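You operate a simulated robot arm through the tools that you are given. There is no shell and no other tool. Be economical: measure what you need, move in short steps, check, and stop when the job is done.

You run a simulated robot arm. Do the job below in one go: nothing can be reset, and whatever is moved stays where it is left.

TASK
Run the job card's test batch with the jogger on.
Fine: set speed and batch as the card says before you start; switch the jogger off when the batch is done.

It is judged by the outcome, as a careful person would: the job done as asked, and still so three seconds after it is handed in. It fails if anything else is knocked over, pushed out of place, dropped, spilled or broken.

THE ROBOT
A 7-joint arm with a two-finger gripper on a trunk, on a base that drives. Base frame: it is fixed to the floor where the robot stands at the start and does not move with it; the origin is under the middle of the robot, x ahead of it, y to its left, z up; the surface under the hand at the start is at about z = 970. Readings come in mm, degrees, newtons and seconds.
With the tool pointing down near the work surface it reaches from about 280 to 740 mm from the robot's upright axis, wherever it stands. Its first joint turns from -143.0 to 143.0 degrees. Places, roughly: feeder batch knob [500, 100, 1000]; feeder console [500, 100, 600]; feeder job card [500, 800, 1200]; feeder jog button [600, 100, 1000]; feeder speed knob [500, 0, 1000]; feeder start button [600, -100, 1000]; feeder stop button [600, 0, 1000]; gate gap knob [300, 400, 1100]; jogger switch [500, 200, 1000]; left guide hand wheel [800, 300, 700]; right guide hand wheel [1000, 800, 700]. Payload 2.45 kg.
The tool frame sits at the grasp point between the pads (the TCP): z along the fingers, y along the line on which they close. The tips reach 26 mm beyond it. The gripper opens to 96 mm. The gripper's body begins 69 mm behind the TCP.
Orientation is that of the tool frame in the base frame, as [roll, pitch, yaw] about the fixed x, y, z axes, in that order (R = Rz(yaw) Ry(pitch) Rx(roll)). With the fingers straight down and closing along the base's y, the tool's x points along the base's -x, its y along +y and its z along -z.

THE INTERFACE
- The arm moves only by the tool play_rows. Its argument "commands" is a list of rows, each a list of 6 numbers: the shift along the base's x, y, z in units of 500 mm (1.0 is 500 mm), then the turn, a rotation vector about the base's x, y, z in units of 120 degrees (1.0 is 120 degrees). In form: [[dx, dy, dz, rx, ry, rz], ...]. A call has 1 to 8 rows; each row is the pose to reach, as a shift and turn from the pose commanded when the call began. "claw" is the opening, from 0 (shut) to 1 (fully open), set as the call begins (left out, the last holds). A call with a number of a shift or a turn outside -1 to 1 is refused whole. Each row takes 0.2 s and may step no farther than 50 mm and 8.6 degrees from the row before; otherwise, or with a gripper value out of range, the whole call is refused. A pose out of reach is approached as far as the arm can. The call stops where the force on the tool passes 90 N (or 10 N more than at its start, if that is more) or the arm is blocked; 0.2 s more then pass. Each finger halts on what it meets, pressing with about 27 N; the grip force reading is that of the motor and also rises with nothing between the fingers. The clock runs only during rows and for 0.2 s after the last one: add rows that repeat a pose to give the fingers time. The reply holds the time, the measured pose of the TCP, the force on the tool along the base axes, the opening and the grip force, in the units named above and with some noise, with the torque about the TCP (base axes, N m) and any sound that the robot's microphone picked up.
- Cameras (640 x 400 px; columns grow to the right, rows downward): "scene" is now at [39.6, 209.2, 1525.9]; the picture's right is [0.34, -0.94, 0.00], its down [-0.66, -0.24, -0.71] and it looks along [0.67, 0.25, -0.70] (base axes); focal length 248 px, centre (320, 200). "wrist" rides on the gripper at [82, 3, -98] in the tool frame; the picture's right is [-0.04, 1.00, 0.00], its down [-0.73, -0.03, -0.68] and it looks along [-0.68, -0.03, 0.73] (tool axes); focal length 256 px, centre (320, 200). There is no depth. A picture from a camera that has moved, and an enlarged one, comes with that camera's place and axes in the base frame and with its lens. The place of the scene camera against the robot may be out by one fixed shift of up to 25 mm in any direction.
- capture(camera): a new picture of that camera. It takes no simulated time.
- slide_trunk(by): slides the trunk up (or, below 0, down) by that many mm; the arm and the scene camera ride with it, the base frame stays. It gives what a move gives, with no picture.
- roll_base(legs): drives the robot by 1 to 6 legs, each [ahead, turn to the left] in mm and degrees, along the robot's own axes; the way and the turn of a leg run together, so that a leg with both is an arc; at most 1500 mm and 180 degrees a leg. The arm and the cameras ride along, it lands a little off, and it stops where it bumps. It gives what a move gives.
- aim_head(pan, tilt): turns the head with the scene camera to pan (to the left, within 155 degrees either way) and tilt (down, from -29 to 69), counted from straight ahead of the robot. It gives what a move gives.
- inspect(camera, box): a new picture of the part [left, top, right, bottom] of that camera's present view, enlarged. It takes no simulated time.
- close_job(): hands the job in; it is judged then, once.

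Work in short steps. Places have to be worked out from the pictures, the camera data and where the tool is seen: move nearer, look again, correct. Check each grasp and each placing, and mend what went wrong. You have 120 turns and 82 pictures in all, those below and enlarged ones among them. Open the gripper and draw the arm clear of the work before you hand the job in, unless the task says otherwise; then end with one line.

The tools are called after ">>>" as name(argument=value, ...) on one line, values as JSON. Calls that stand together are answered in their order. play_rows: Moves the arm, as the interface text tells. Its arguments: {"type":"object","properties":{"commands":{"type":"array","items":{"type":"array","items":{"type":"number"}}},"claw":{"type":"number"}},"required":["commands"]} The other tools are called the same way: slide_trunk (by) slides the trunk up or down; roll_base (legs) drives the base; aim_head (pan, tilt) turns the head that bears the scene camera; capture (camera) takes a picture; inspect (camera, box) takes an enlarged picture of a part of a camera's view; close_job () hands the job in.

At the start:

```text
t: 0.0
eef_pos: [492.5, 53.0, 1227.1]
tool_rot: [180.0, 0.0, 179.9]
contact_force: [0.7, -0.7, 0.1]
ft_torque: [0.01, -0.02, 0.01]
opening: 96.1
grip_force: 0.0
trunk travel left (down, up): [-575.0, 65.0]
robot x, y, heading: [-4.1, 1.1, 0.2]
head pan, tilt: [20.1, 44.4]
```

scene: 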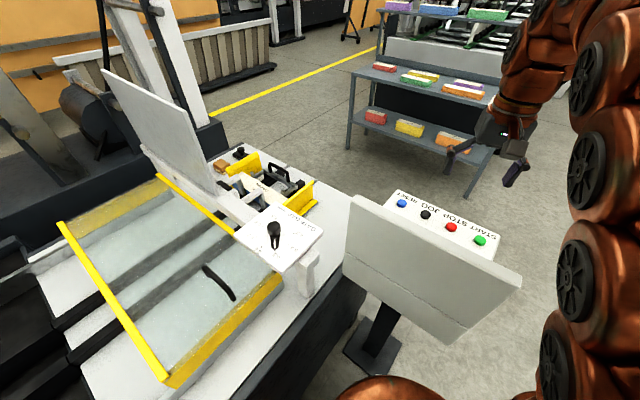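
wrist: 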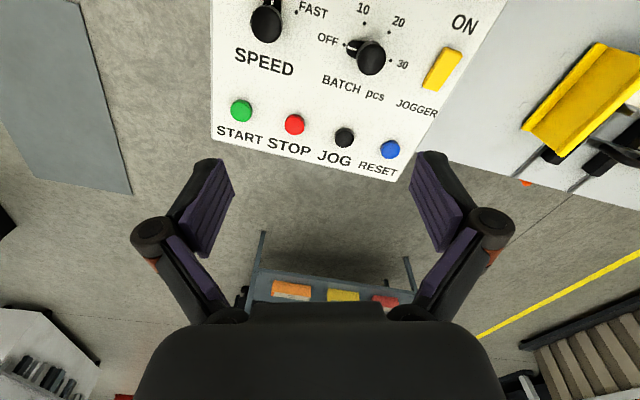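

The console's labels face the far side. I'll turn the head to the job card, and enlarge the console in the wrist view.

>>> aim_head(pan=55, tilt=25)

>>> inspect(camera="wrist", box=[200, 0, 520, 200])

>>> capture(camera="scene")

```text
t: 1.0
eef_pos: [492.1, 53.3, 1227.3]
tool_rot: [-180.0, 0.0, 180.0]
contact_force: [0.6, -0.2, -0.4]
ft_torque: [-0.03, -0.01, -0.01]
opening: 96.2
grip_force: 0.0
trunk travel left (down, up): [-575.0, 65.0]
robot x, y, heading: [0.1, 0.8, -0.1]
head pan, tilt: [55.0, 25.0]
```

```text
2.00 times, centred on (360, 100) of wrist
camera zoom: at [409.7, 57.1, 1325.3], right [0.04, 1.0, 0.0], down [0.73, -0.03, 0.68], along [0.68, -0.03, -0.73], focal length 512 px, centre (240, 400)
```

zoom: 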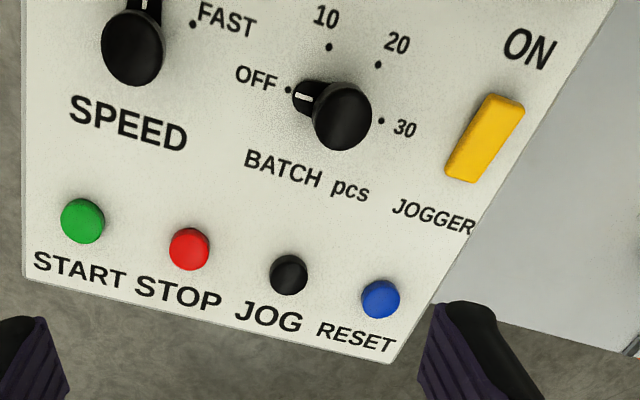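

```text
78 pictures are left
camera scene: at [15.7, 256.5, 1555.5], right [0.82, -0.57, 0.0], down [-0.24, -0.35, -0.91], along [0.52, 0.74, -0.42], focal length 248 px, centre (320, 200)
```

scene: 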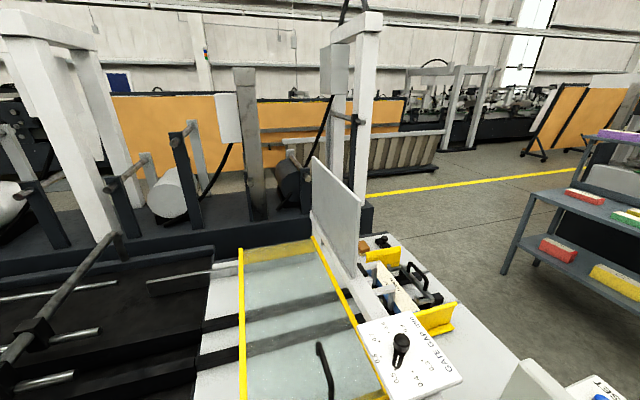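

The card's board shows its blank back here, so it faces +x. I plan to drive around to the operator's side; first I pull the arm in and up, and look at the path on the right.

>>> play_rows(commands=[[-0.06, 0, 0.06, 0, 0, 0], [-0.12, 0, 0.12, 0, 0, 0], [-0.18, 0, 0.18, 0, 0, 0], [-0.24, 0, 0.24, 0, 0, 0], [-0.3, 0, 0.3, 0, 0, 0]])

>>> aim_head(pan=-35, tilt=35)

>>> capture(camera="scene")

>>> capture(camera="wrist")

```text
t: 2.2
eef_pos: [375.4, 34.3, 1304.4]
tool_rot: [-180.0, 0.1, 179.9]
contact_force: [-1.6, -0.5, 0.1]
ft_torque: [0.03, -0.1, 0.01]
opening: 95.9
grip_force: 0.1
out of reach, approached as far as the arm can: row 3, 4, 5
trunk travel left (down, up): [-575.0, 65.0]
robot x, y, heading: [-2.1, -5.4, -0.1]
head pan, tilt: [55.0, 25.0]
```

```text
t: 3.9
eef_pos: [375.5, 35.8, 1303.3]
tool_rot: [-180.0, 0.0, -179.9]
contact_force: [0.9, -0.2, -0.1]
ft_torque: [-0.02, -0.02, -0.02]
opening: 96.2
grip_force: 0.1
trunk travel left (down, up): [-575.0, 65.0]
robot x, y, heading: [-0.3, -0.5, 0.0]
head pan, tilt: [-35.0, 35.0]
```

```text
77 pictures are left
camera scene: at [34.9, 130.5, 1539.8], right [-0.57, -0.82, 0.0], down [-0.47, 0.33, -0.82], along [0.67, -0.47, -0.57], focal length 248 px, centre (320, 200)
```

scene: 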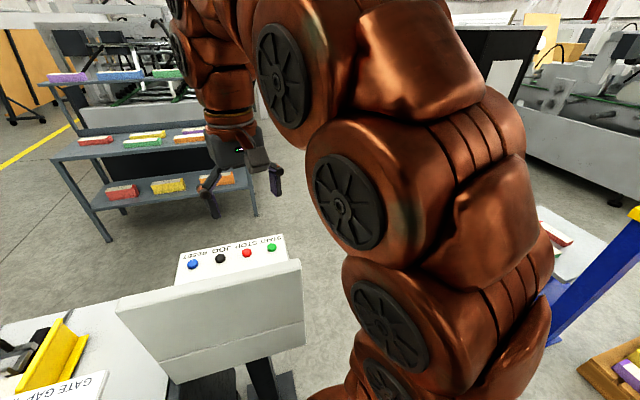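

```text
76 pictures are left
camera wrist: at [293.1, 39.6, 1402.5], right [0.04, 1.0, 0.0], down [0.73, -0.03, 0.68], along [0.68, -0.03, -0.73], focal length 256 px, centre (320, 200)
```

wrist: 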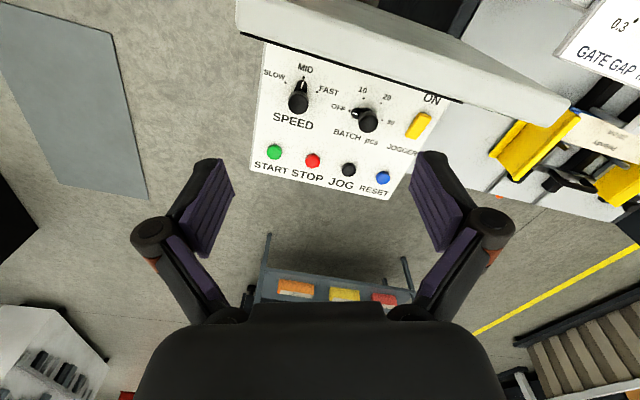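

An arm link hides the right side; I look farther right, and down, to check for a grey panel there.

>>> aim_head(pan=-80, tilt=40)

>>> capture(camera="scene")

```text
t: 5.0
eef_pos: [375.6, 34.0, 1304.8]
tool_rot: [-180.0, 0.1, 179.9]
contact_force: [-0.3, -0.1, 1.1]
ft_torque: [0.02, 0.01, 0.0]
opening: 96.0
grip_force: 0.0
trunk travel left (down, up): [-575.0, 65.0]
robot x, y, heading: [2.7, 1.7, -0.0]
head pan, tilt: [-80.0, 40.0]
```

```text
75 pictures are left
camera scene: at [-22.4, 97.3, 1532.3], right [-0.98, -0.17, 0.0], down [-0.11, 0.63, -0.77], along [0.13, -0.75, -0.64], focal length 248 px, centre (320, 200)
```

scene: 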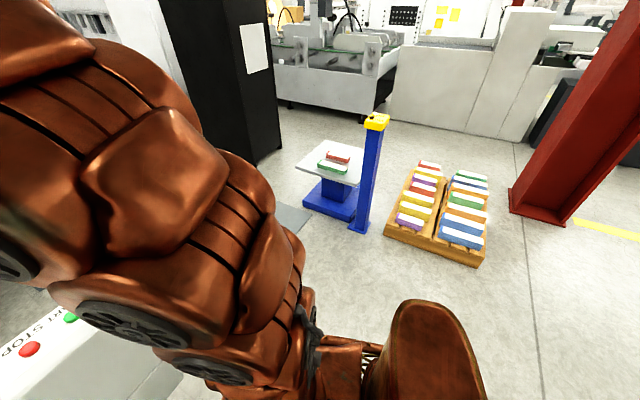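

The path on the right is open (lift and mat lie beyond y −950). I drive to about (1150, −600), then turn towards the operator side and look.

>>> roll_base(legs=[[0, -60], [700, 0], [0, 60], [800, 0], [0, 110]])

>>> aim_head(pan=10, tilt=25)

>>> capture(camera="scene")

```text
t: 22.8
eef_pos: [971.6, -312.7, 1304.9]
tool_rot: [-180.0, -0.1, -70.6]
contact_force: [0.0, 0.0, 0.3]
ft_torque: [-0.03, -0.03, -0.02]
opening: 96.2
grip_force: 0.0
trunk travel left (down, up): [-575.0, 65.0]
robot x, y, heading: [1132.4, -656.2, 109.6]
head pan, tilt: [-80.0, 40.0]
```

```text
t: 24.5
eef_pos: [972.0, -313.0, 1304.3]
tool_rot: [180.0, -0.1, -70.6]
contact_force: [0.1, -0.5, 1.0]
ft_torque: [-0.02, -0.01, 0.04]
opening: 95.9
grip_force: 0.1
trunk travel left (down, up): [-575.0, 65.0]
robot x, y, heading: [1131.6, -656.2, 109.2]
head pan, tilt: [10.0, 25.0]
```

```text
74 pictures are left
camera scene: at [943.5, -683.5, 1555.6], right [0.87, 0.49, 0.0], down [0.21, -0.37, -0.91], along [-0.44, 0.79, -0.42], focal length 248 px, centre (320, 200)
```

scene: 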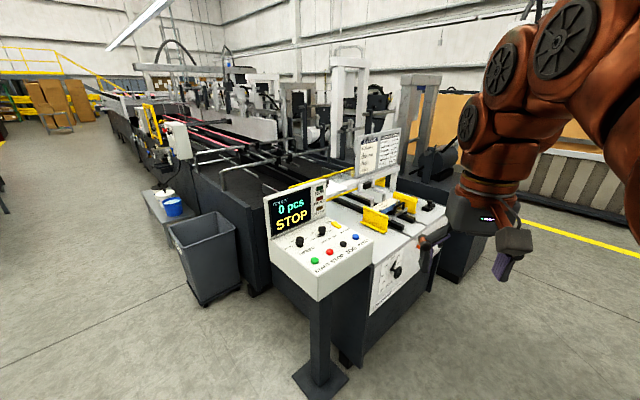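

The operator side shows the display and the job card; I enlarge the card, the console and the front plate.

>>> inspect(camera="scene", box=[340, 120, 420, 180])

>>> inspect(camera="scene", box=[250, 170, 450, 310])

```text
6.67 times, centred on (380, 150) of scene
camera zoom: at [943.5, -683.5, 1555.6], right [0.87, 0.49, 0.0], down [0.21, -0.37, -0.91], along [-0.44, 0.79, -0.42], focal length 1652 px, centre (-80, 533)
```

zoom: 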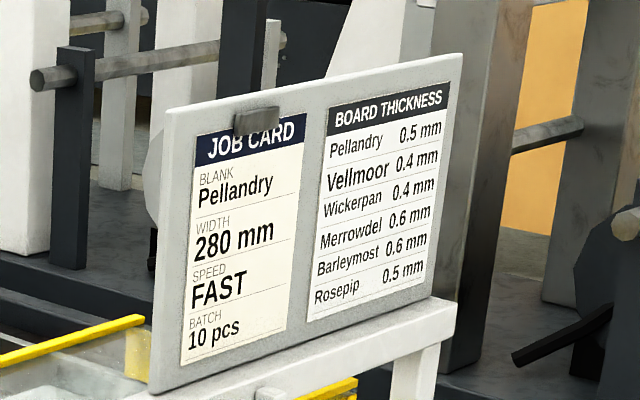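

```text
2.86 times, centred on (350, 240) of scene
camera zoom: at [943.5, -683.5, 1555.6], right [0.87, 0.49, 0.0], down [0.21, -0.37, -0.91], along [-0.44, 0.79, -0.42], focal length 708 px, centre (234, 86)
```

zoom: 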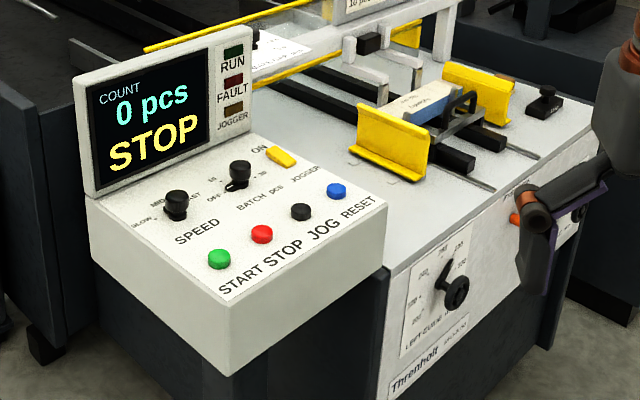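

The card reads FAST, 10 pcs (Pellandry, 280 mm, 0.5 mm). The machine is turned about 18°; I drive to roughly (1088, −145), facing heading 162° across the console.

>>> roll_base(legs=[[0, -14.5], [513, 0], [0, 67]])

>>> aim_head(pan=-10, tilt=45)

>>> capture(camera="scene")

>>> capture(camera="wrist")

```text
t: 31.3
eef_pos: [714.1, -78.3, 1305.0]
tool_rot: [180.0, 0.0, -16.2]
contact_force: [0.1, 0.3, -0.8]
ft_torque: [-0.01, -0.02, -0.04]
opening: 95.9
grip_force: 0.1
trunk travel left (down, up): [-575.0, 65.0]
robot x, y, heading: [1084.7, -146.2, 163.7]
head pan, tilt: [10.0, 25.0]
```

```text
t: 32.1
eef_pos: [715.4, -77.8, 1303.8]
tool_rot: [180.0, -0.1, -16.2]
contact_force: [-0.8, -0.2, 0.3]
ft_torque: [0.0, -0.03, 0.04]
opening: 96.0
grip_force: 0.1
trunk travel left (down, up): [-575.0, 65.0]
robot x, y, heading: [1085.7, -152.9, 163.8]
head pan, tilt: [-10.0, 45.0]
```

```text
71 pictures are left
camera scene: at [1022.5, -302.5, 1525.1], right [0.44, 0.9, 0.0], down [0.63, -0.31, -0.71], along [-0.64, 0.31, -0.71], focal length 248 px, centre (320, 200)
```

scene: 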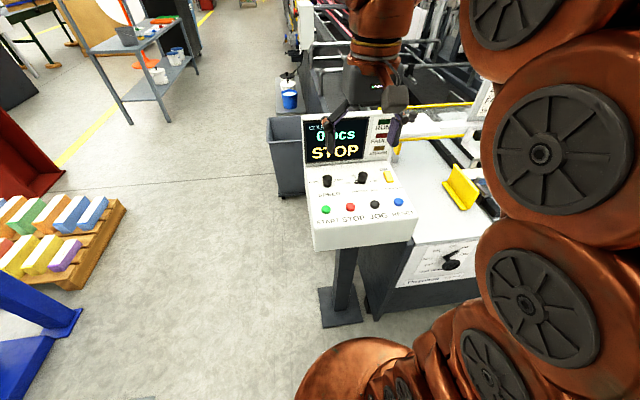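

```text
70 pictures are left
camera wrist: at [791.4, -103.1, 1402.5], right [-0.32, -0.95, 0.0], down [-0.7, 0.23, 0.68], along [-0.64, 0.22, -0.73], focal length 256 px, centre (320, 200)
```

wrist: 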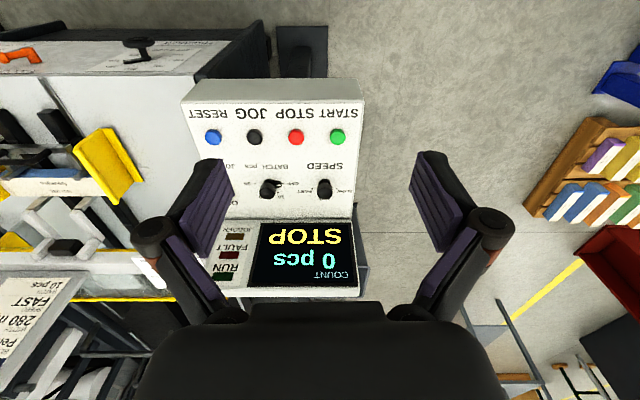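

Good vantage. I enlarge the console from the scene camera and look left at the gate gap and guide scales.

>>> inspect(camera="scene", box=[295, 155, 425, 245])

>>> aim_head(pan=-45, tilt=35)

>>> capture(camera="scene")

```text
4.44 times, centred on (360, 200) of scene
camera zoom: at [1022.5, -302.5, 1525.1], right [0.44, 0.9, 0.0], down [0.63, -0.31, -0.71], along [-0.64, 0.31, -0.71], focal length 1102 px, centre (142, 200)
```

zoom: 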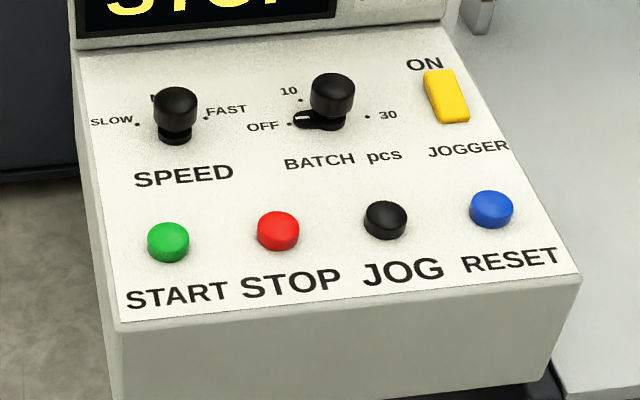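

```text
t: 33.2
eef_pos: [715.7, -78.5, 1304.9]
tool_rot: [-180.0, 0.0, -16.2]
contact_force: [0.2, 0.3, -0.1]
ft_torque: [0.0, -0.01, 0.02]
opening: 95.9
grip_force: 0.0
trunk travel left (down, up): [-575.0, 65.0]
robot x, y, heading: [1087.2, -148.8, 163.9]
head pan, tilt: [-45.0, 35.0]
```

```text
68 pictures are left
camera scene: at [1053.1, -261.2, 1539.8], right [0.88, 0.48, 0.0], down [0.28, -0.5, -0.82], along [-0.4, 0.72, -0.57], focal length 248 px, centre (320, 200)
```

scene: 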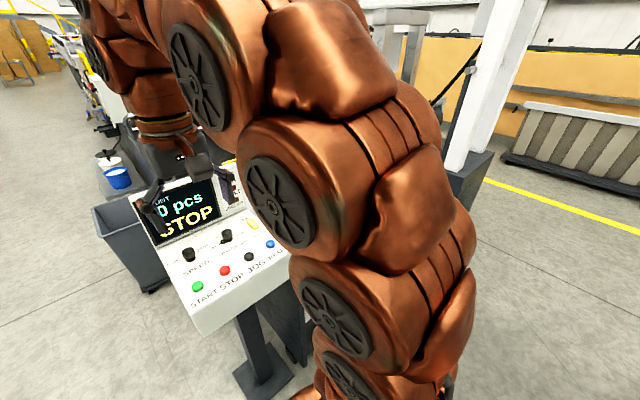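

Speed knob seems near (462, −3, ~1000), pointing MID; batch at OFF. I move over the speed knob in steps, squaring the tool to the panel (yaw −18.5).

>>> play_rows(commands=[[-0.08, 0.021, -0.04, 0, 0, -0.003], [-0.16, 0.043, -0.08, 0, 0, -0.006], [-0.24, 0.064, -0.12, 0, 0, -0.009], [-0.32, 0.09, -0.16, 0, 0, -0.012], [-0.4, 0.11, -0.2, 0, 0, -0.015], [-0.46, 0.135, -0.26, 0, 0, -0.019], [-0.506, 0.15, -0.33, 0, 0, -0.019], [-0.506, 0.15, -0.34, 0, 0, -0.019]], claw=0.6)

>>> aim_head(pan=-10, tilt=45)

>>> capture(camera="wrist")

>>> capture(camera="scene")

```text
t: 35.0
eef_pos: [462.2, -4.4, 1137.1]
tool_rot: [180.0, 0.0, -18.4]
contact_force: [-0.6, 0.1, -0.7]
ft_torque: [0.0, 0.01, -0.01]
opening: 57.3
grip_force: 0.1
trunk travel left (down, up): [-575.0, 65.0]
robot x, y, heading: [1087.0, -149.3, 163.8]
head pan, tilt: [-45.0, 35.0]
```

```text
t: 36.0
eef_pos: [461.6, -4.7, 1137.8]
tool_rot: [179.9, 0.0, -18.5]
contact_force: [-0.2, -0.3, -0.2]
ft_torque: [0.0, 0.01, -0.01]
opening: 57.6
grip_force: 0.1
trunk travel left (down, up): [-575.0, 65.0]
robot x, y, heading: [1083.2, -148.0, 163.5]
head pan, tilt: [-10.0, 45.0]
```

```text
67 pictures are left
camera wrist: at [538.3, -32.5, 1235.6], right [-0.35, -0.94, 0.0], down [-0.69, 0.26, 0.68], along [-0.64, 0.24, -0.73], focal length 256 px, centre (320, 200)
```

wrist: 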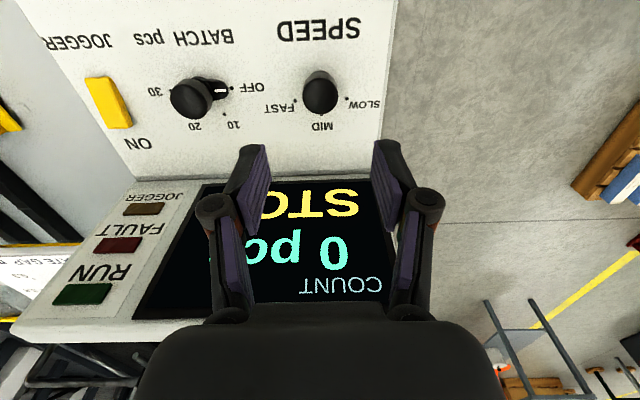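

```text
66 pictures are left
camera scene: at [1022.5, -302.4, 1525.0], right [0.44, 0.9, 0.0], down [0.63, -0.31, -0.71], along [-0.63, 0.31, -0.71], focal length 248 px, centre (320, 200)
```

scene: 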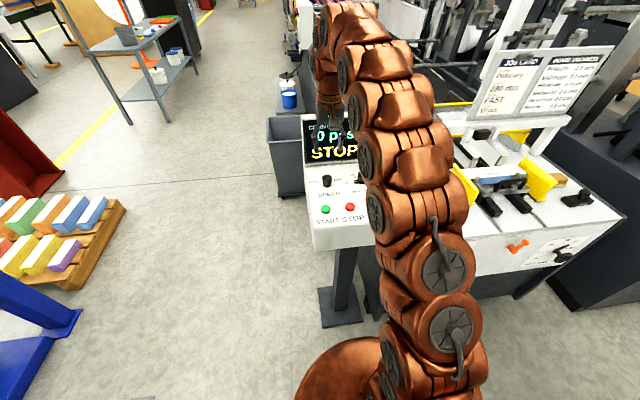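

Triangulating gives the speed knob cap at about (456, −2, 997). I pre-turn the tool +30°, centre over it and descend to TCP z≈1042.

>>> play_rows(commands=[[-0.006, 0.002, -0.05, 0, 0, 0.0625], [-0.012, 0.004, -0.1, 0, 0, 0.125], [-0.012, 0.004, -0.15, 0, 0, 0.1875], [-0.012, 0.004, -0.19, 0, 0, 0.25], [-0.012, 0.004, -0.19, 0, 0, 0.25]], claw=0.6)

>>> capture(camera="wrist")

>>> inspect(camera="scene", box=[290, 110, 390, 230])

```text
t: 37.2
eef_pos: [456.1, -0.6, 1038.6]
tool_rot: [-180.0, -0.1, 11.6]
contact_force: [-0.9, -0.6, 1.2]
ft_torque: [0.02, 0.01, -0.02]
opening: 57.8
grip_force: 0.0
trunk travel left (down, up): [-575.0, 65.0]
robot x, y, heading: [1086.7, -147.8, 163.6]
head pan, tilt: [-10.0, 45.0]
```

```text
65 pictures are left
camera wrist: at [536.0, 13.5, 1137.0], right [0.16, -0.99, 0.0], down [-0.72, -0.12, 0.68], along [-0.67, -0.11, -0.73], focal length 256 px, centre (320, 200)
```

wrist: 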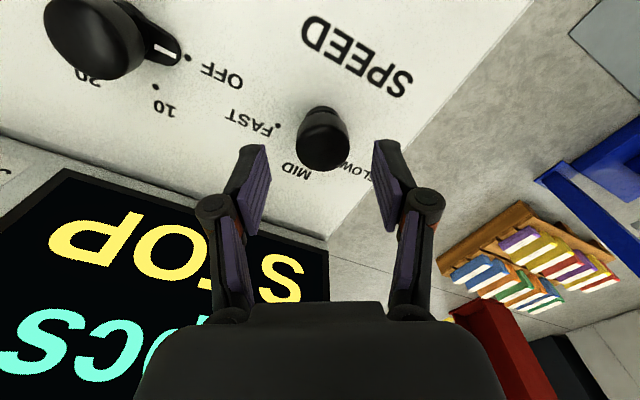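

```text
3.33 times, centred on (340, 170) of scene
camera zoom: at [1022.5, -302.5, 1525.0], right [0.44, 0.9, 0.0], down [0.63, -0.31, -0.71], along [-0.63, 0.31, -0.71], focal length 826 px, centre (253, 300)
```

zoom: 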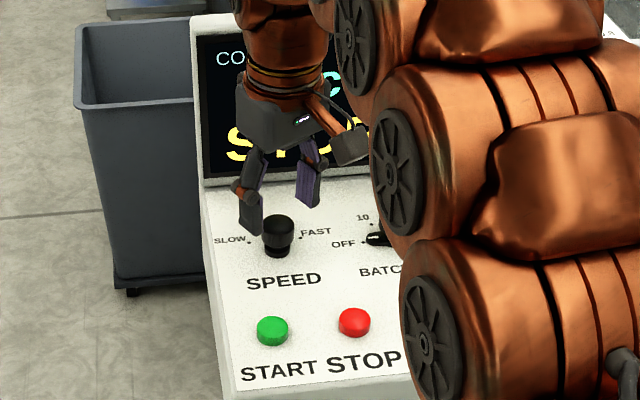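

The cap is centred between the fingers. I descend to TCP z≈1003 and close on it.

>>> play_rows(commands=[[0, 0, -0.035, 0, 0, 0], [0, 0, -0.07, 0, 0, 0], [0, 0, -0.07, 0, 0, 0]], claw=0.6)

>>> play_rows(commands=[[0, 0, 0, 0, 0, 0], [0, 0, 0, 0, 0, 0], [0, 0, 0, 0, 0, 0], [0, 0, 0, 0, 0, 0], [0, 0, 0, 0, 0, 0]], claw=0.1)

>>> capture(camera="wrist")

```text
t: 38.0
eef_pos: [458.3, 0.4, 1003.5]
tool_rot: [-179.9, 0.1, 11.6]
contact_force: [-0.2, 0.5, -0.4]
ft_torque: [-0.02, -0.03, 0.0]
opening: 57.9
grip_force: 0.0
trunk travel left (down, up): [-575.0, 65.0]
robot x, y, heading: [1084.2, -147.9, 163.8]
head pan, tilt: [-10.0, 45.0]
```

```text
t: 39.2
eef_pos: [457.8, -1.4, 1004.6]
tool_rot: [180.0, 0.0, 11.6]
contact_force: [5.5, -20.7, 2.1]
ft_torque: [-0.43, -0.09, 0.01]
opening: 31.5
grip_force: 44.3
trunk travel left (down, up): [-575.0, 65.0]
robot x, y, heading: [1085.8, -149.7, 163.8]
head pan, tilt: [-10.0, 45.0]
```

```text
63 pictures are left
camera wrist: at [536.9, 12.0, 1102.4], right [0.16, -0.99, 0.0], down [-0.72, -0.12, 0.68], along [-0.67, -0.11, -0.73], focal length 256 px, centre (320, 200)
```

wrist: 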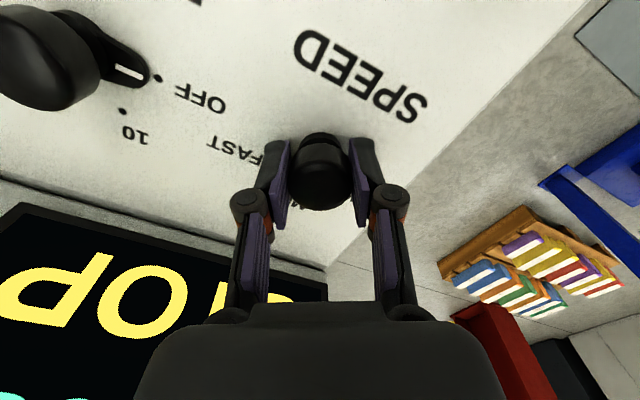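

Knob held at 31.5 mm. I turn it clockwise (viewed from above) by 60°, easing 2 mm towards −y to relieve the side force.

>>> play_rows(commands=[[0, -0.004, 0, 0, 0, -0.0625], [0, -0.004, 0, 0, 0, -0.125], [0, -0.004, 0, 0, 0, -0.1875], [0, -0.004, 0, 0, 0, -0.25], [0, -0.004, 0, 0, 0, -0.3125], [0, -0.004, 0, 0, 0, -0.375], [0, -0.004, 0, 0, 0, -0.4375], [0, -0.004, 0, 0, 0, -0.5]])

>>> capture(camera="wrist")

>>> inspect(camera="scene", box=[290, 110, 390, 230])

```text
t: 41.0
eef_pos: [456.7, -3.8, 1003.6]
tool_rot: [-179.9, 0.0, -48.6]
contact_force: [26.4, -1.0, -13.7]
ft_torque: [-0.37, -0.49, 0.16]
opening: 31.9
grip_force: 45.6
trunk travel left (down, up): [-575.0, 65.0]
robot x, y, heading: [1084.4, -149.2, 163.8]
head pan, tilt: [-10.0, 45.0]
```

```text
62 pictures are left
camera wrist: at [507.1, -65.2, 1102.5], right [-0.78, -0.63, 0.0], down [-0.46, 0.57, 0.68], along [-0.43, 0.53, -0.73], focal length 256 px, centre (320, 200)
```

wrist: 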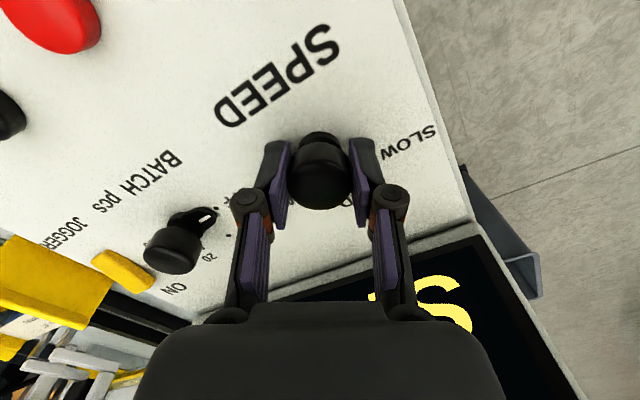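

```text
3.33 times, centred on (340, 170) of scene
camera zoom: at [1023.6, -302.3, 1524.9], right [0.44, 0.9, 0.0], down [0.63, -0.31, -0.71], along [-0.63, 0.31, -0.71], focal length 826 px, centre (253, 300)
```

zoom: 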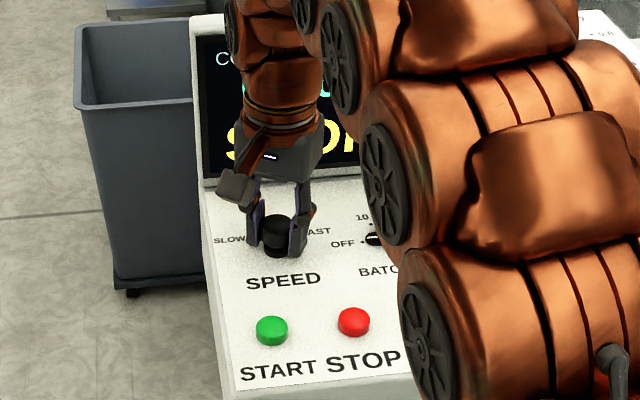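

I release, rise and square the tool to see where the pointer now stands.

>>> play_rows(commands=[[0, 0, 0, 0, 0, 0], [0, 0, 0, 0, 0, 0], [0, 0, 0.08, 0, 0, 0], [0, 0, 0.16, 0, 0, 0.0625], [0, 0, 0.22, 0, 0, 0.125], [0, 0, 0.28, 0, 0, 0.1875], [0, 0, 0.28, 0, 0, 0.25]], claw=0.6)

>>> capture(camera="wrist")

>>> inspect(camera="scene", box=[295, 155, 375, 205])

```text
t: 42.6
eef_pos: [458.2, -5.4, 1145.8]
tool_rot: [180.0, -0.1, -18.4]
contact_force: [-0.6, -0.1, -0.2]
ft_torque: [0.02, 0.0, -0.01]
opening: 57.6
grip_force: 0.0
trunk travel left (down, up): [-575.0, 65.0]
robot x, y, heading: [1083.2, -147.1, 163.5]
head pan, tilt: [-10.0, 45.0]
```

```text
60 pictures are left
camera wrist: at [533.2, -33.3, 1243.7], right [-0.35, -0.94, 0.0], down [-0.69, 0.26, 0.68], along [-0.64, 0.24, -0.73], focal length 256 px, centre (320, 200)
```

wrist: 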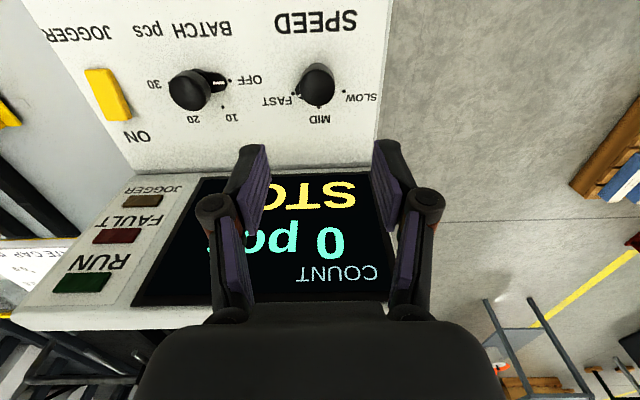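

```text
8.00 times, centred on (335, 180) of scene
camera zoom: at [1022.5, -302.6, 1525.0], right [0.44, 0.9, 0.0], down [0.63, -0.31, -0.71], along [-0.63, 0.31, -0.71], focal length 1983 px, centre (200, 360)
```

zoom: 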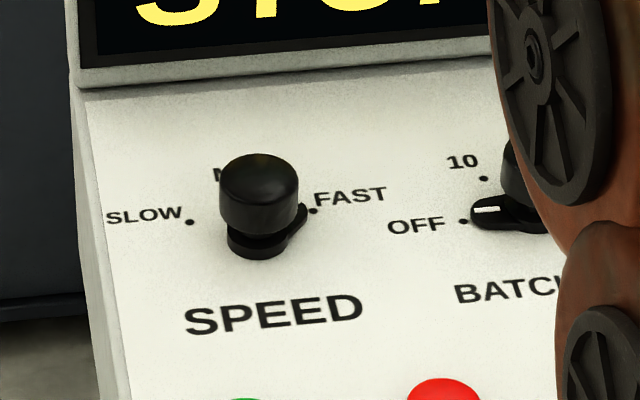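

Speed points to FAST. The batch knob triangulates at (494, 113, ~997); I move over it, pre-turned +60° so that the turn ends square and the pointer bar stays off the fingers.

>>> play_rows(commands=[[0.009, 0.029, 0, 0, 0, 0.0625], [0.018, 0.058, 0, 0, 0, 0.125], [0.027, 0.088, 0, 0, 0, 0.1875], [0.036, 0.117, -0.02, 0, 0, 0.25], [0.045, 0.146, -0.06, 0, 0, 0.3125], [0.054, 0.176, -0.1, 0, 0, 0.375], [0.063, 0.205, -0.15, 0, 0, 0.4375], [0.072, 0.235, -0.2, 0, 0, 0.5]], claw=0.6)

>>> capture(camera="wrist")

```text
t: 44.4
eef_pos: [488.7, 113.3, 1045.0]
tool_rot: [-179.9, 0.0, 41.6]
contact_force: [0.2, -1.4, -0.4]
ft_torque: [-0.02, 0.01, 0.0]
opening: 57.5
grip_force: 0.0
trunk travel left (down, up): [-575.0, 65.0]
robot x, y, heading: [1086.3, -145.3, 163.9]
head pan, tilt: [-10.0, 45.0]
```

```text
58 pictures are left
camera wrist: at [551.6, 166.4, 1143.6], right [0.63, -0.77, 0.0], down [-0.57, -0.47, 0.68], along [-0.53, -0.43, -0.73], focal length 256 px, centre (320, 200)
```

wrist: 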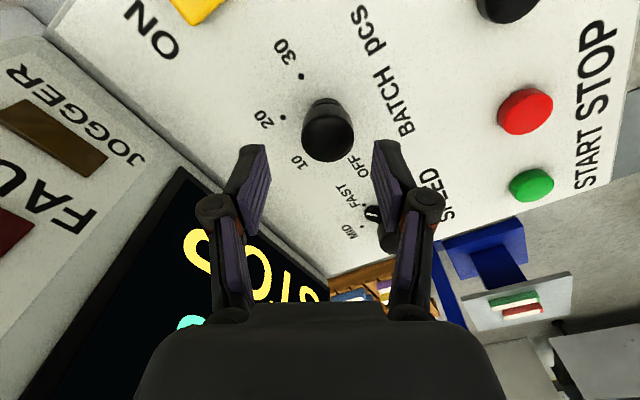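

The cap is ~6 mm off towards +x; I correct, descend to TCP z≈1005 and close.

>>> play_rows(commands=[[0.012, -0.003, 0, 0, 0, 0], [0.012, -0.003, -0.04, 0, 0, 0], [0.012, -0.003, -0.08, 0, 0, 0], [0.012, -0.003, -0.08, 0, 0, 0]], claw=0.6)

>>> play_rows(commands=[[0, 0, 0, 0, 0, 0], [0, 0, 0, 0, 0, 0], [0, 0, 0, 0, 0, 0], [0, 0, 0, 0, 0, 0], [0, 0, 0, 0, 0, 0]], claw=0.1)

>>> capture(camera="wrist")

```text
t: 45.4
eef_pos: [499.9, 113.8, 1006.6]
tool_rot: [-179.9, 0.1, 41.5]
contact_force: [0.3, -0.9, 0.3]
ft_torque: [0.01, -0.01, 0.04]
opening: 57.4
grip_force: 0.2
trunk travel left (down, up): [-575.0, 65.0]
robot x, y, heading: [1082.8, -145.8, 163.8]
head pan, tilt: [-10.0, 45.0]
```

```text
t: 46.6
eef_pos: [498.7, 115.2, 1006.9]
tool_rot: [-180.0, 0.0, 41.4]
contact_force: [-11.3, 11.1, 3.0]
ft_torque: [0.34, 0.18, -0.13]
opening: 31.8
grip_force: 44.6
trunk travel left (down, up): [-575.0, 65.0]
robot x, y, heading: [1084.9, -149.0, 163.8]
head pan, tilt: [-10.0, 45.0]
```

```text
57 pictures are left
camera wrist: at [560.8, 167.8, 1104.2], right [0.63, -0.77, 0.0], down [-0.57, -0.46, 0.68], along [-0.53, -0.43, -0.73], focal length 256 px, centre (320, 200)
```

wrist: 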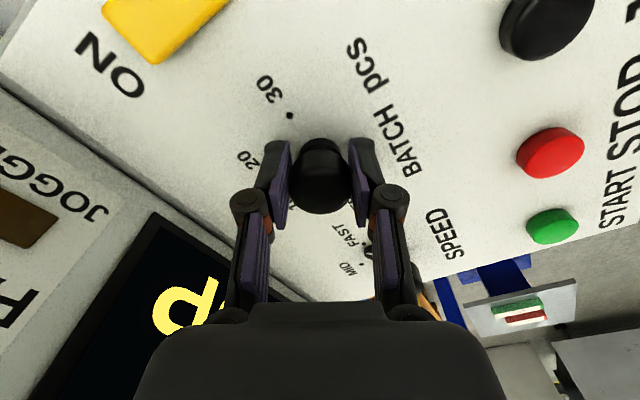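

Held at 31.8 mm. I turn it 60° clockwise with a small shift to follow the knob's centre.

>>> play_rows(commands=[[0, 0, 0, 0, 0, -0.0625], [0, -0.001, 0, 0, 0, -0.125], [0, -0.002, 0, 0, 0, -0.1875], [0, -0.003, 0, 0, 0, -0.25], [0, -0.004, 0, 0, 0, -0.3125], [0, -0.005, 0, 0, 0, -0.375], [0, -0.006, 0, 0, 0, -0.4375], [0, -0.006, 0, 0, 0, -0.5]])

>>> play_rows(commands=[[0, 0, 0, 0, 0, 0], [0, 0, 0, 0, 0, 0], [0, 0, 0.08, 0, 0, 0], [0, 0, 0.16, 0, 0, 0], [0, 0, 0.22, 0, 0, 0], [0, 0, 0.28, 0, 0, 0]], claw=0.6)

>>> capture(camera="wrist")

```text
t: 48.4
eef_pos: [499.4, 110.4, 1006.1]
tool_rot: [-180.0, 0.2, -18.7]
contact_force: [11.5, 6.3, 26.8]
ft_torque: [-0.02, -0.81, -0.06]
opening: 32.0
grip_force: 45.5
trunk travel left (down, up): [-575.0, 65.0]
robot x, y, heading: [1082.9, -146.6, 163.9]
head pan, tilt: [-10.0, 45.0]
```

```text
t: 49.8
eef_pos: [499.2, 110.2, 1143.0]
tool_rot: [180.0, -0.1, -18.4]
contact_force: [0.7, 0.1, -0.1]
ft_torque: [-0.03, 0.0, -0.02]
opening: 57.4
grip_force: 0.1
trunk travel left (down, up): [-575.0, 65.0]
robot x, y, heading: [1083.3, -148.9, 163.7]
head pan, tilt: [-10.0, 45.0]
```

```text
56 pictures are left
camera wrist: at [574.2, 82.7, 1240.8], right [-0.35, -0.94, 0.0], down [-0.69, 0.26, 0.68], along [-0.63, 0.24, -0.73], focal length 256 px, centre (320, 200)
```

wrist: 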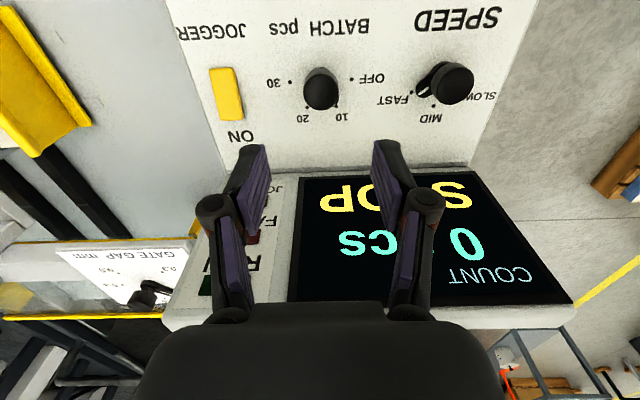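

The batch pointer seems to lie at 10; I check from the scene camera and enlarge the gate gap plate.

>>> inspect(camera="wrist", box=[260, 50, 420, 150])

>>> inspect(camera="wrist", box=[40, 230, 200, 330])

>>> inspect(camera="scene", box=[300, 100, 640, 300])

```text
4.00 times, centred on (340, 100) of wrist
camera zoom: at [574.2, 82.7, 1240.8], right [-0.35, -0.94, 0.0], down [-0.69, 0.26, 0.68], along [-0.63, 0.24, -0.73], focal length 1024 px, centre (240, 600)
```

zoom: 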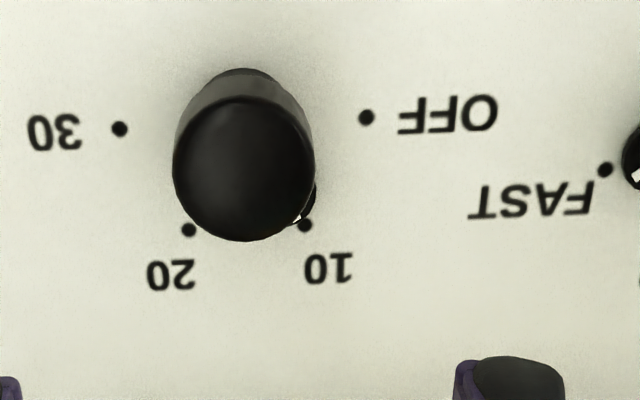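

```text
4.00 times, centred on (120, 280) of wrist
camera zoom: at [574.2, 82.7, 1240.8], right [-0.35, -0.94, 0.0], down [-0.69, 0.26, 0.68], along [-0.63, 0.24, -0.73], focal length 1024 px, centre (1120, -120)
```

zoom: 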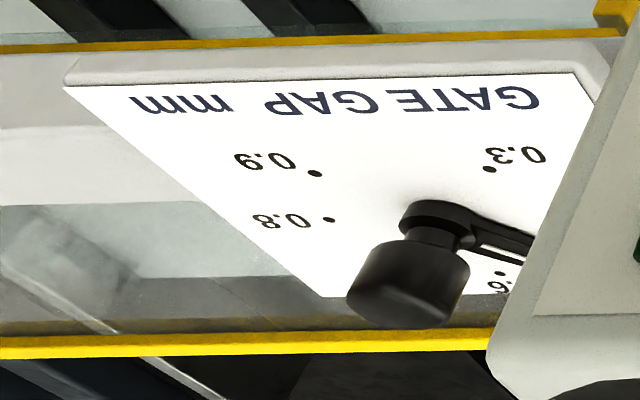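

```text
1.88 times, centred on (470, 200) of scene
camera zoom: at [1022.4, -302.2, 1525.0], right [0.44, 0.9, 0.0], down [0.63, -0.31, -0.71], along [-0.63, 0.31, -0.71], focal length 467 px, centre (38, 200)
```

zoom: 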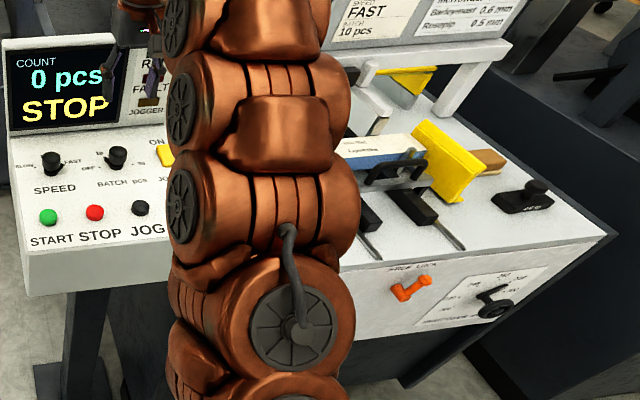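

Batch is at 10. Next the jogger rocker: ON end estimated at (501, 211, ~978). I close the fingers and move above it, then look.

>>> play_rows(commands=[[0, 0.07, 0, 0, 0, 0], [0.004, 0.14, 0, 0, 0, 0], [0.008, 0.2, -0.06, 0, 0, 0], [0.008, 0.2, -0.14, 0, 0, 0], [0.008, 0.2, -0.14, 0, 0, 0]], claw=0)

>>> capture(camera="wrist")

>>> inspect(camera="wrist", box=[260, 60, 380, 180])

```text
t: 51.0
eef_pos: [501.6, 209.8, 1075.1]
tool_rot: [179.9, 0.0, -18.4]
contact_force: [0.5, -0.2, -0.4]
ft_torque: [0.0, 0.0, -0.03]
opening: 0.0
grip_force: 26.8
trunk travel left (down, up): [-575.0, 65.0]
robot x, y, heading: [1085.5, -145.8, 164.0]
head pan, tilt: [-10.0, 45.0]
```

```text
52 pictures are left
camera wrist: at [578.1, 181.1, 1172.5], right [-0.35, -0.94, 0.0], down [-0.69, 0.26, 0.68], along [-0.64, 0.24, -0.73], focal length 256 px, centre (320, 200)
```

wrist: 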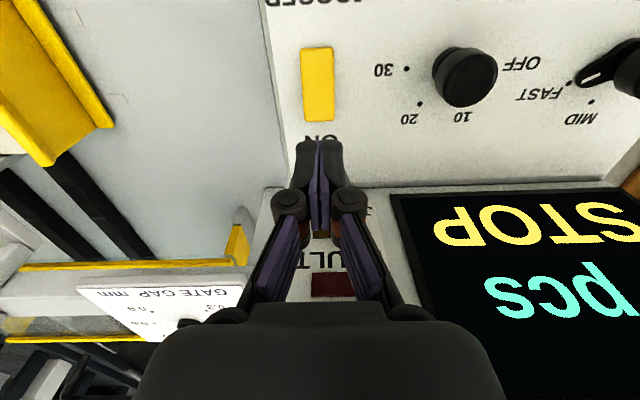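

```text
3.33 times, centred on (320, 120) of wrist
camera zoom: at [578.1, 181.1, 1172.5], right [-0.35, -0.94, 0.0], down [-0.69, 0.26, 0.68], along [-0.64, 0.24, -0.73], focal length 853 px, centre (320, 467)
```

zoom: 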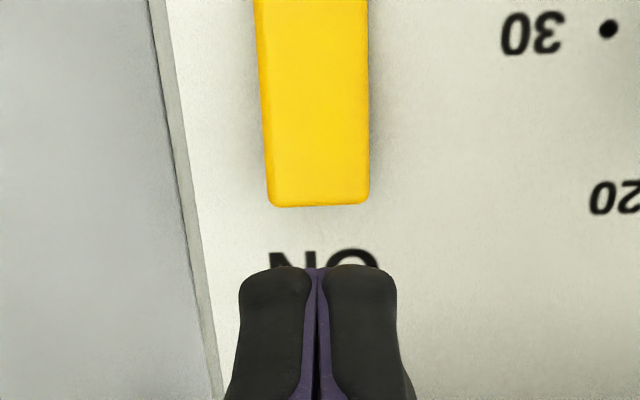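

The rocker runs from its ON end ~(492, 213) to ~(539, 198). I shift 6 mm outward and descend to just above it, then press in small steps.

>>> play_rows(commands=[[-0.012, 0.004, -0.05, 0, 0, 0], [-0.012, 0.004, -0.1, 0, 0, 0], [-0.012, 0.004, -0.126, 0, 0, 0], [-0.012, 0.004, -0.126, 0, 0, 0]], claw=0)

>>> inspect(camera="scene", box=[320, 110, 440, 220])

>>> capture(camera="wrist")

```text
t: 52.0
eef_pos: [493.5, 212.2, 1011.1]
tool_rot: [-180.0, 0.0, -18.5]
contact_force: [-0.5, -1.0, -0.3]
ft_torque: [-0.03, -0.02, 0.03]
opening: 0.1
grip_force: 27.5
trunk travel left (down, up): [-575.0, 65.0]
robot x, y, heading: [1084.5, -144.0, 164.0]
head pan, tilt: [-10.0, 45.0]
```

```text
3.64 times, centred on (380, 165) of scene
camera zoom: at [1022.5, -302.2, 1525.0], right [0.44, 0.9, 0.0], down [0.63, -0.31, -0.71], along [-0.63, 0.31, -0.71], focal length 901 px, centre (102, 327)
```

zoom: 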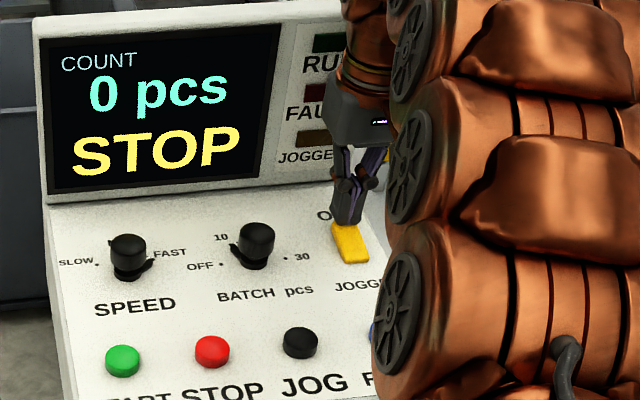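

```text
49 pictures are left
camera wrist: at [569.2, 185.1, 1110.1], right [-0.35, -0.94, 0.0], down [-0.69, 0.26, 0.68], along [-0.64, 0.24, -0.73], focal length 256 px, centre (320, 200)
```

wrist: 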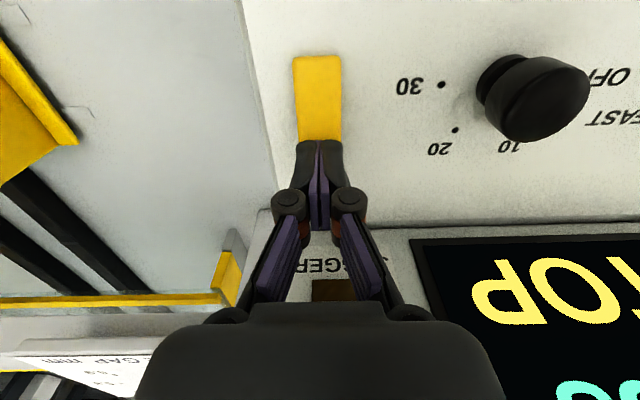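

The tip overlaps the ON end of the rocker. I press down 12 mm in small steps.

>>> play_rows(commands=[[0, 0, -0.008, 0, 0, 0], [0, 0, -0.016, 0, 0, 0], [0, 0, -0.024, 0, 0, 0]])

>>> capture(camera="wrist")

```text
t: 52.8
eef_pos: [495.2, 212.5, 1003.6]
tool_rot: [-180.0, 0.5, -18.5]
contact_force: [2.8, -1.2, 44.5]
ft_torque: [-0.22, -0.55, 0.05]
opening: 5.9
grip_force: 28.5
trunk travel left (down, up): [-575.0, 65.0]
robot x, y, heading: [1082.7, -149.7, 163.9]
head pan, tilt: [-10.0, 45.0]
```

```text
48 pictures are left
camera wrist: at [571.4, 183.9, 1102.4], right [-0.35, -0.94, 0.0], down [-0.68, 0.26, 0.69], along [-0.64, 0.24, -0.73], focal length 256 px, centre (320, 200)
```

wrist: 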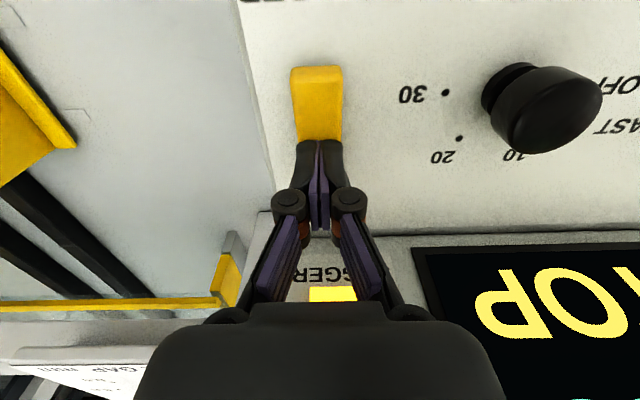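

The JOGGER lamp is lit. I rise clear and turn the wrist towards the gate gap plate to verify the setting before starting.

>>> play_rows(commands=[[0, 0, 0.08, 0, 0, 0], [0, 0, 0.16, 0, 0, 0], [0.01, 0, 0.25, 0, 0, -0.065], [0.04, 0, 0.34, 0, 0, -0.13], [0.07, 0, 0.42, 0, 0, -0.195], [0.07, 0, 0.48, 0, 0, -0.22]])

>>> capture(camera="wrist")

>>> capture(camera="scene")

```text
t: 54.2
eef_pos: [558.2, 192.1, 1180.8]
tool_rot: [-180.0, 0.0, -44.2]
contact_force: [-0.9, -0.2, -0.8]
ft_torque: [-0.04, -0.09, -0.02]
opening: 0.0
grip_force: 28.1
out of reach, approached as far as the arm can: row 4, 5, 6
trunk travel left (down, up): [-575.0, 65.0]
robot x, y, heading: [1087.5, -146.8, 163.7]
head pan, tilt: [-10.0, 45.0]
```

```text
47 pictures are left
camera wrist: at [613.3, 134.5, 1280.2], right [-0.72, -0.69, 0.0], down [-0.51, 0.53, 0.68], along [-0.47, 0.49, -0.73], focal length 256 px, centre (320, 200)
```

wrist: 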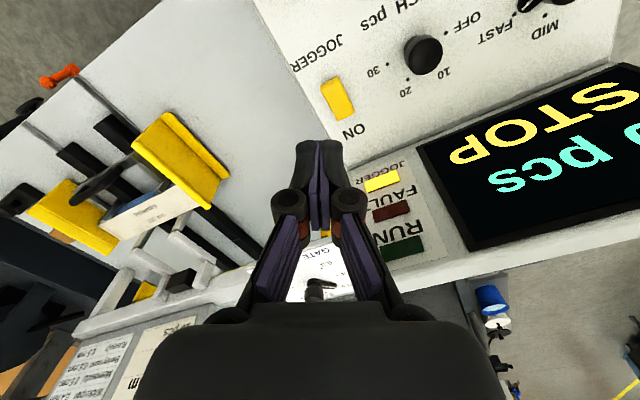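

```text
46 pictures are left
camera scene: at [1022.0, -301.8, 1525.1], right [0.44, 0.9, 0.0], down [0.63, -0.31, -0.71], along [-0.63, 0.31, -0.71], focal length 248 px, centre (320, 200)
```

scene: 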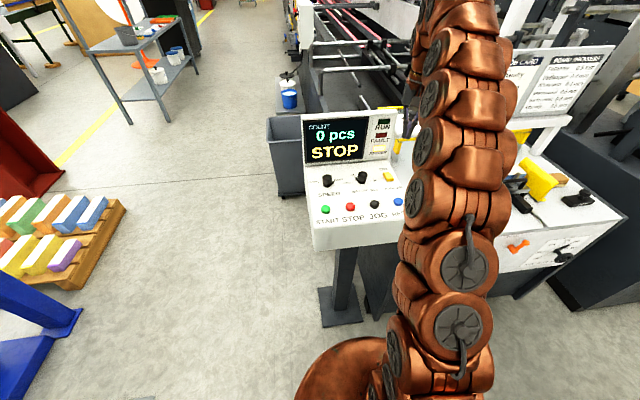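

The jogger is on. Gate plate is hidden here; I carry on to above START (estimated (559, −60, 974)) and look.

>>> play_rows(commands=[[0, -0.08, 0, 0, 0, 0.036], [0, -0.16, 0, 0, 0, 0.071], [0, -0.24, 0, 0, 0, 0.107], [0, -0.32, 0, 0, 0, 0.143], [0, -0.4, 0, 0, 0, 0.178], [0, -0.48, 0, 0, 0, 0.214], [0, -0.504, -0.07, 0, 0, 0.214], [0, -0.504, -0.14, 0, 0, 0.214]])

>>> capture(camera="wrist")

>>> capture(camera="scene")

```text
t: 56.0
eef_pos: [556.3, -60.6, 1113.4]
tool_rot: [-180.0, 0.0, -19.2]
contact_force: [-0.7, -0.3, -0.7]
ft_torque: [0.0, 0.0, 0.0]
opening: 0.2
grip_force: 28.6
trunk travel left (down, up): [-575.0, 65.0]
robot x, y, heading: [1086.5, -147.4, 163.5]
head pan, tilt: [-10.0, 45.0]
```

```text
45 pictures are left
camera wrist: at [630.8, -89.4, 1211.1], right [-0.37, -0.93, 0.0], down [-0.68, 0.27, 0.68], along [-0.63, 0.25, -0.73], focal length 256 px, centre (320, 200)
```

wrist: 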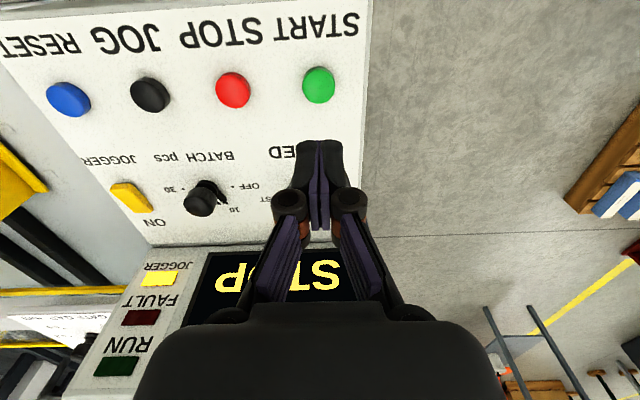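

```text
44 pictures are left
camera scene: at [1022.7, -302.5, 1525.0], right [0.44, 0.9, 0.0], down [0.63, -0.31, -0.71], along [-0.63, 0.31, -0.71], focal length 248 px, centre (320, 200)
```

scene: 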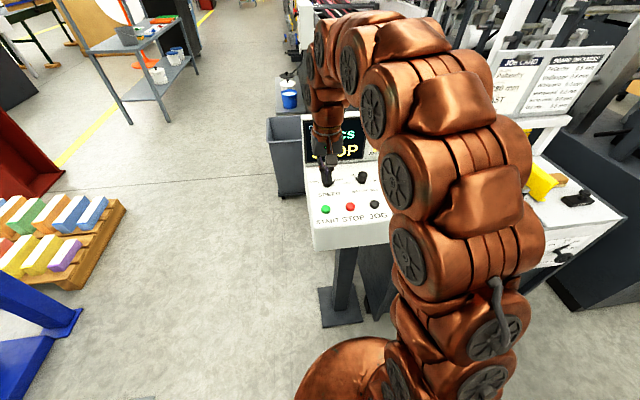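

Working out the gate dial from the earlier zoom gives 0.5 mm, matching Pellandry. START lies right under the tool; I descend to just above it.

>>> play_rows(commands=[[0.005, 0, -0.08, 0, 0, 0], [0.005, 0, -0.16, 0, 0, 0], [0.005, 0, -0.206, 0, 0, 0], [0.005, 0, -0.206, 0, 0, 0]])

>>> capture(camera="wrist")

>>> inspect(camera="scene", box=[290, 120, 400, 240])

```text
t: 57.0
eef_pos: [560.3, -58.7, 1011.5]
tool_rot: [180.0, 0.2, -19.2]
contact_force: [-0.2, -0.6, 0.3]
ft_torque: [-0.02, 0.04, 0.0]
opening: 0.2
grip_force: 27.8
trunk travel left (down, up): [-575.0, 65.0]
robot x, y, heading: [1085.7, -149.0, 163.7]
head pan, tilt: [-10.0, 45.0]
```

```text
43 pictures are left
camera wrist: at [635.5, -88.6, 1110.3], right [-0.37, -0.93, 0.0], down [-0.68, 0.27, 0.68], along [-0.63, 0.25, -0.73], focal length 256 px, centre (320, 200)
```

wrist: 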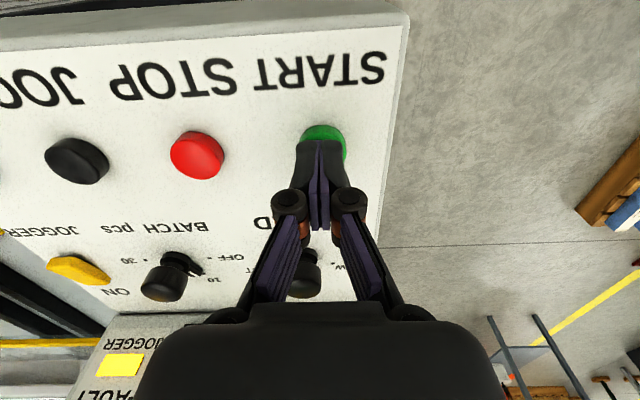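

```text
3.33 times, centred on (345, 180) of scene
camera zoom: at [1022.5, -302.4, 1525.0], right [0.44, 0.9, 0.0], down [0.63, -0.31, -0.71], along [-0.63, 0.31, -0.71], focal length 826 px, centre (237, 267)
```

zoom: 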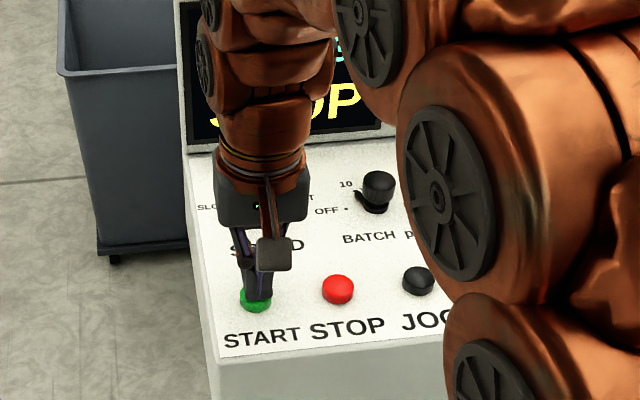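

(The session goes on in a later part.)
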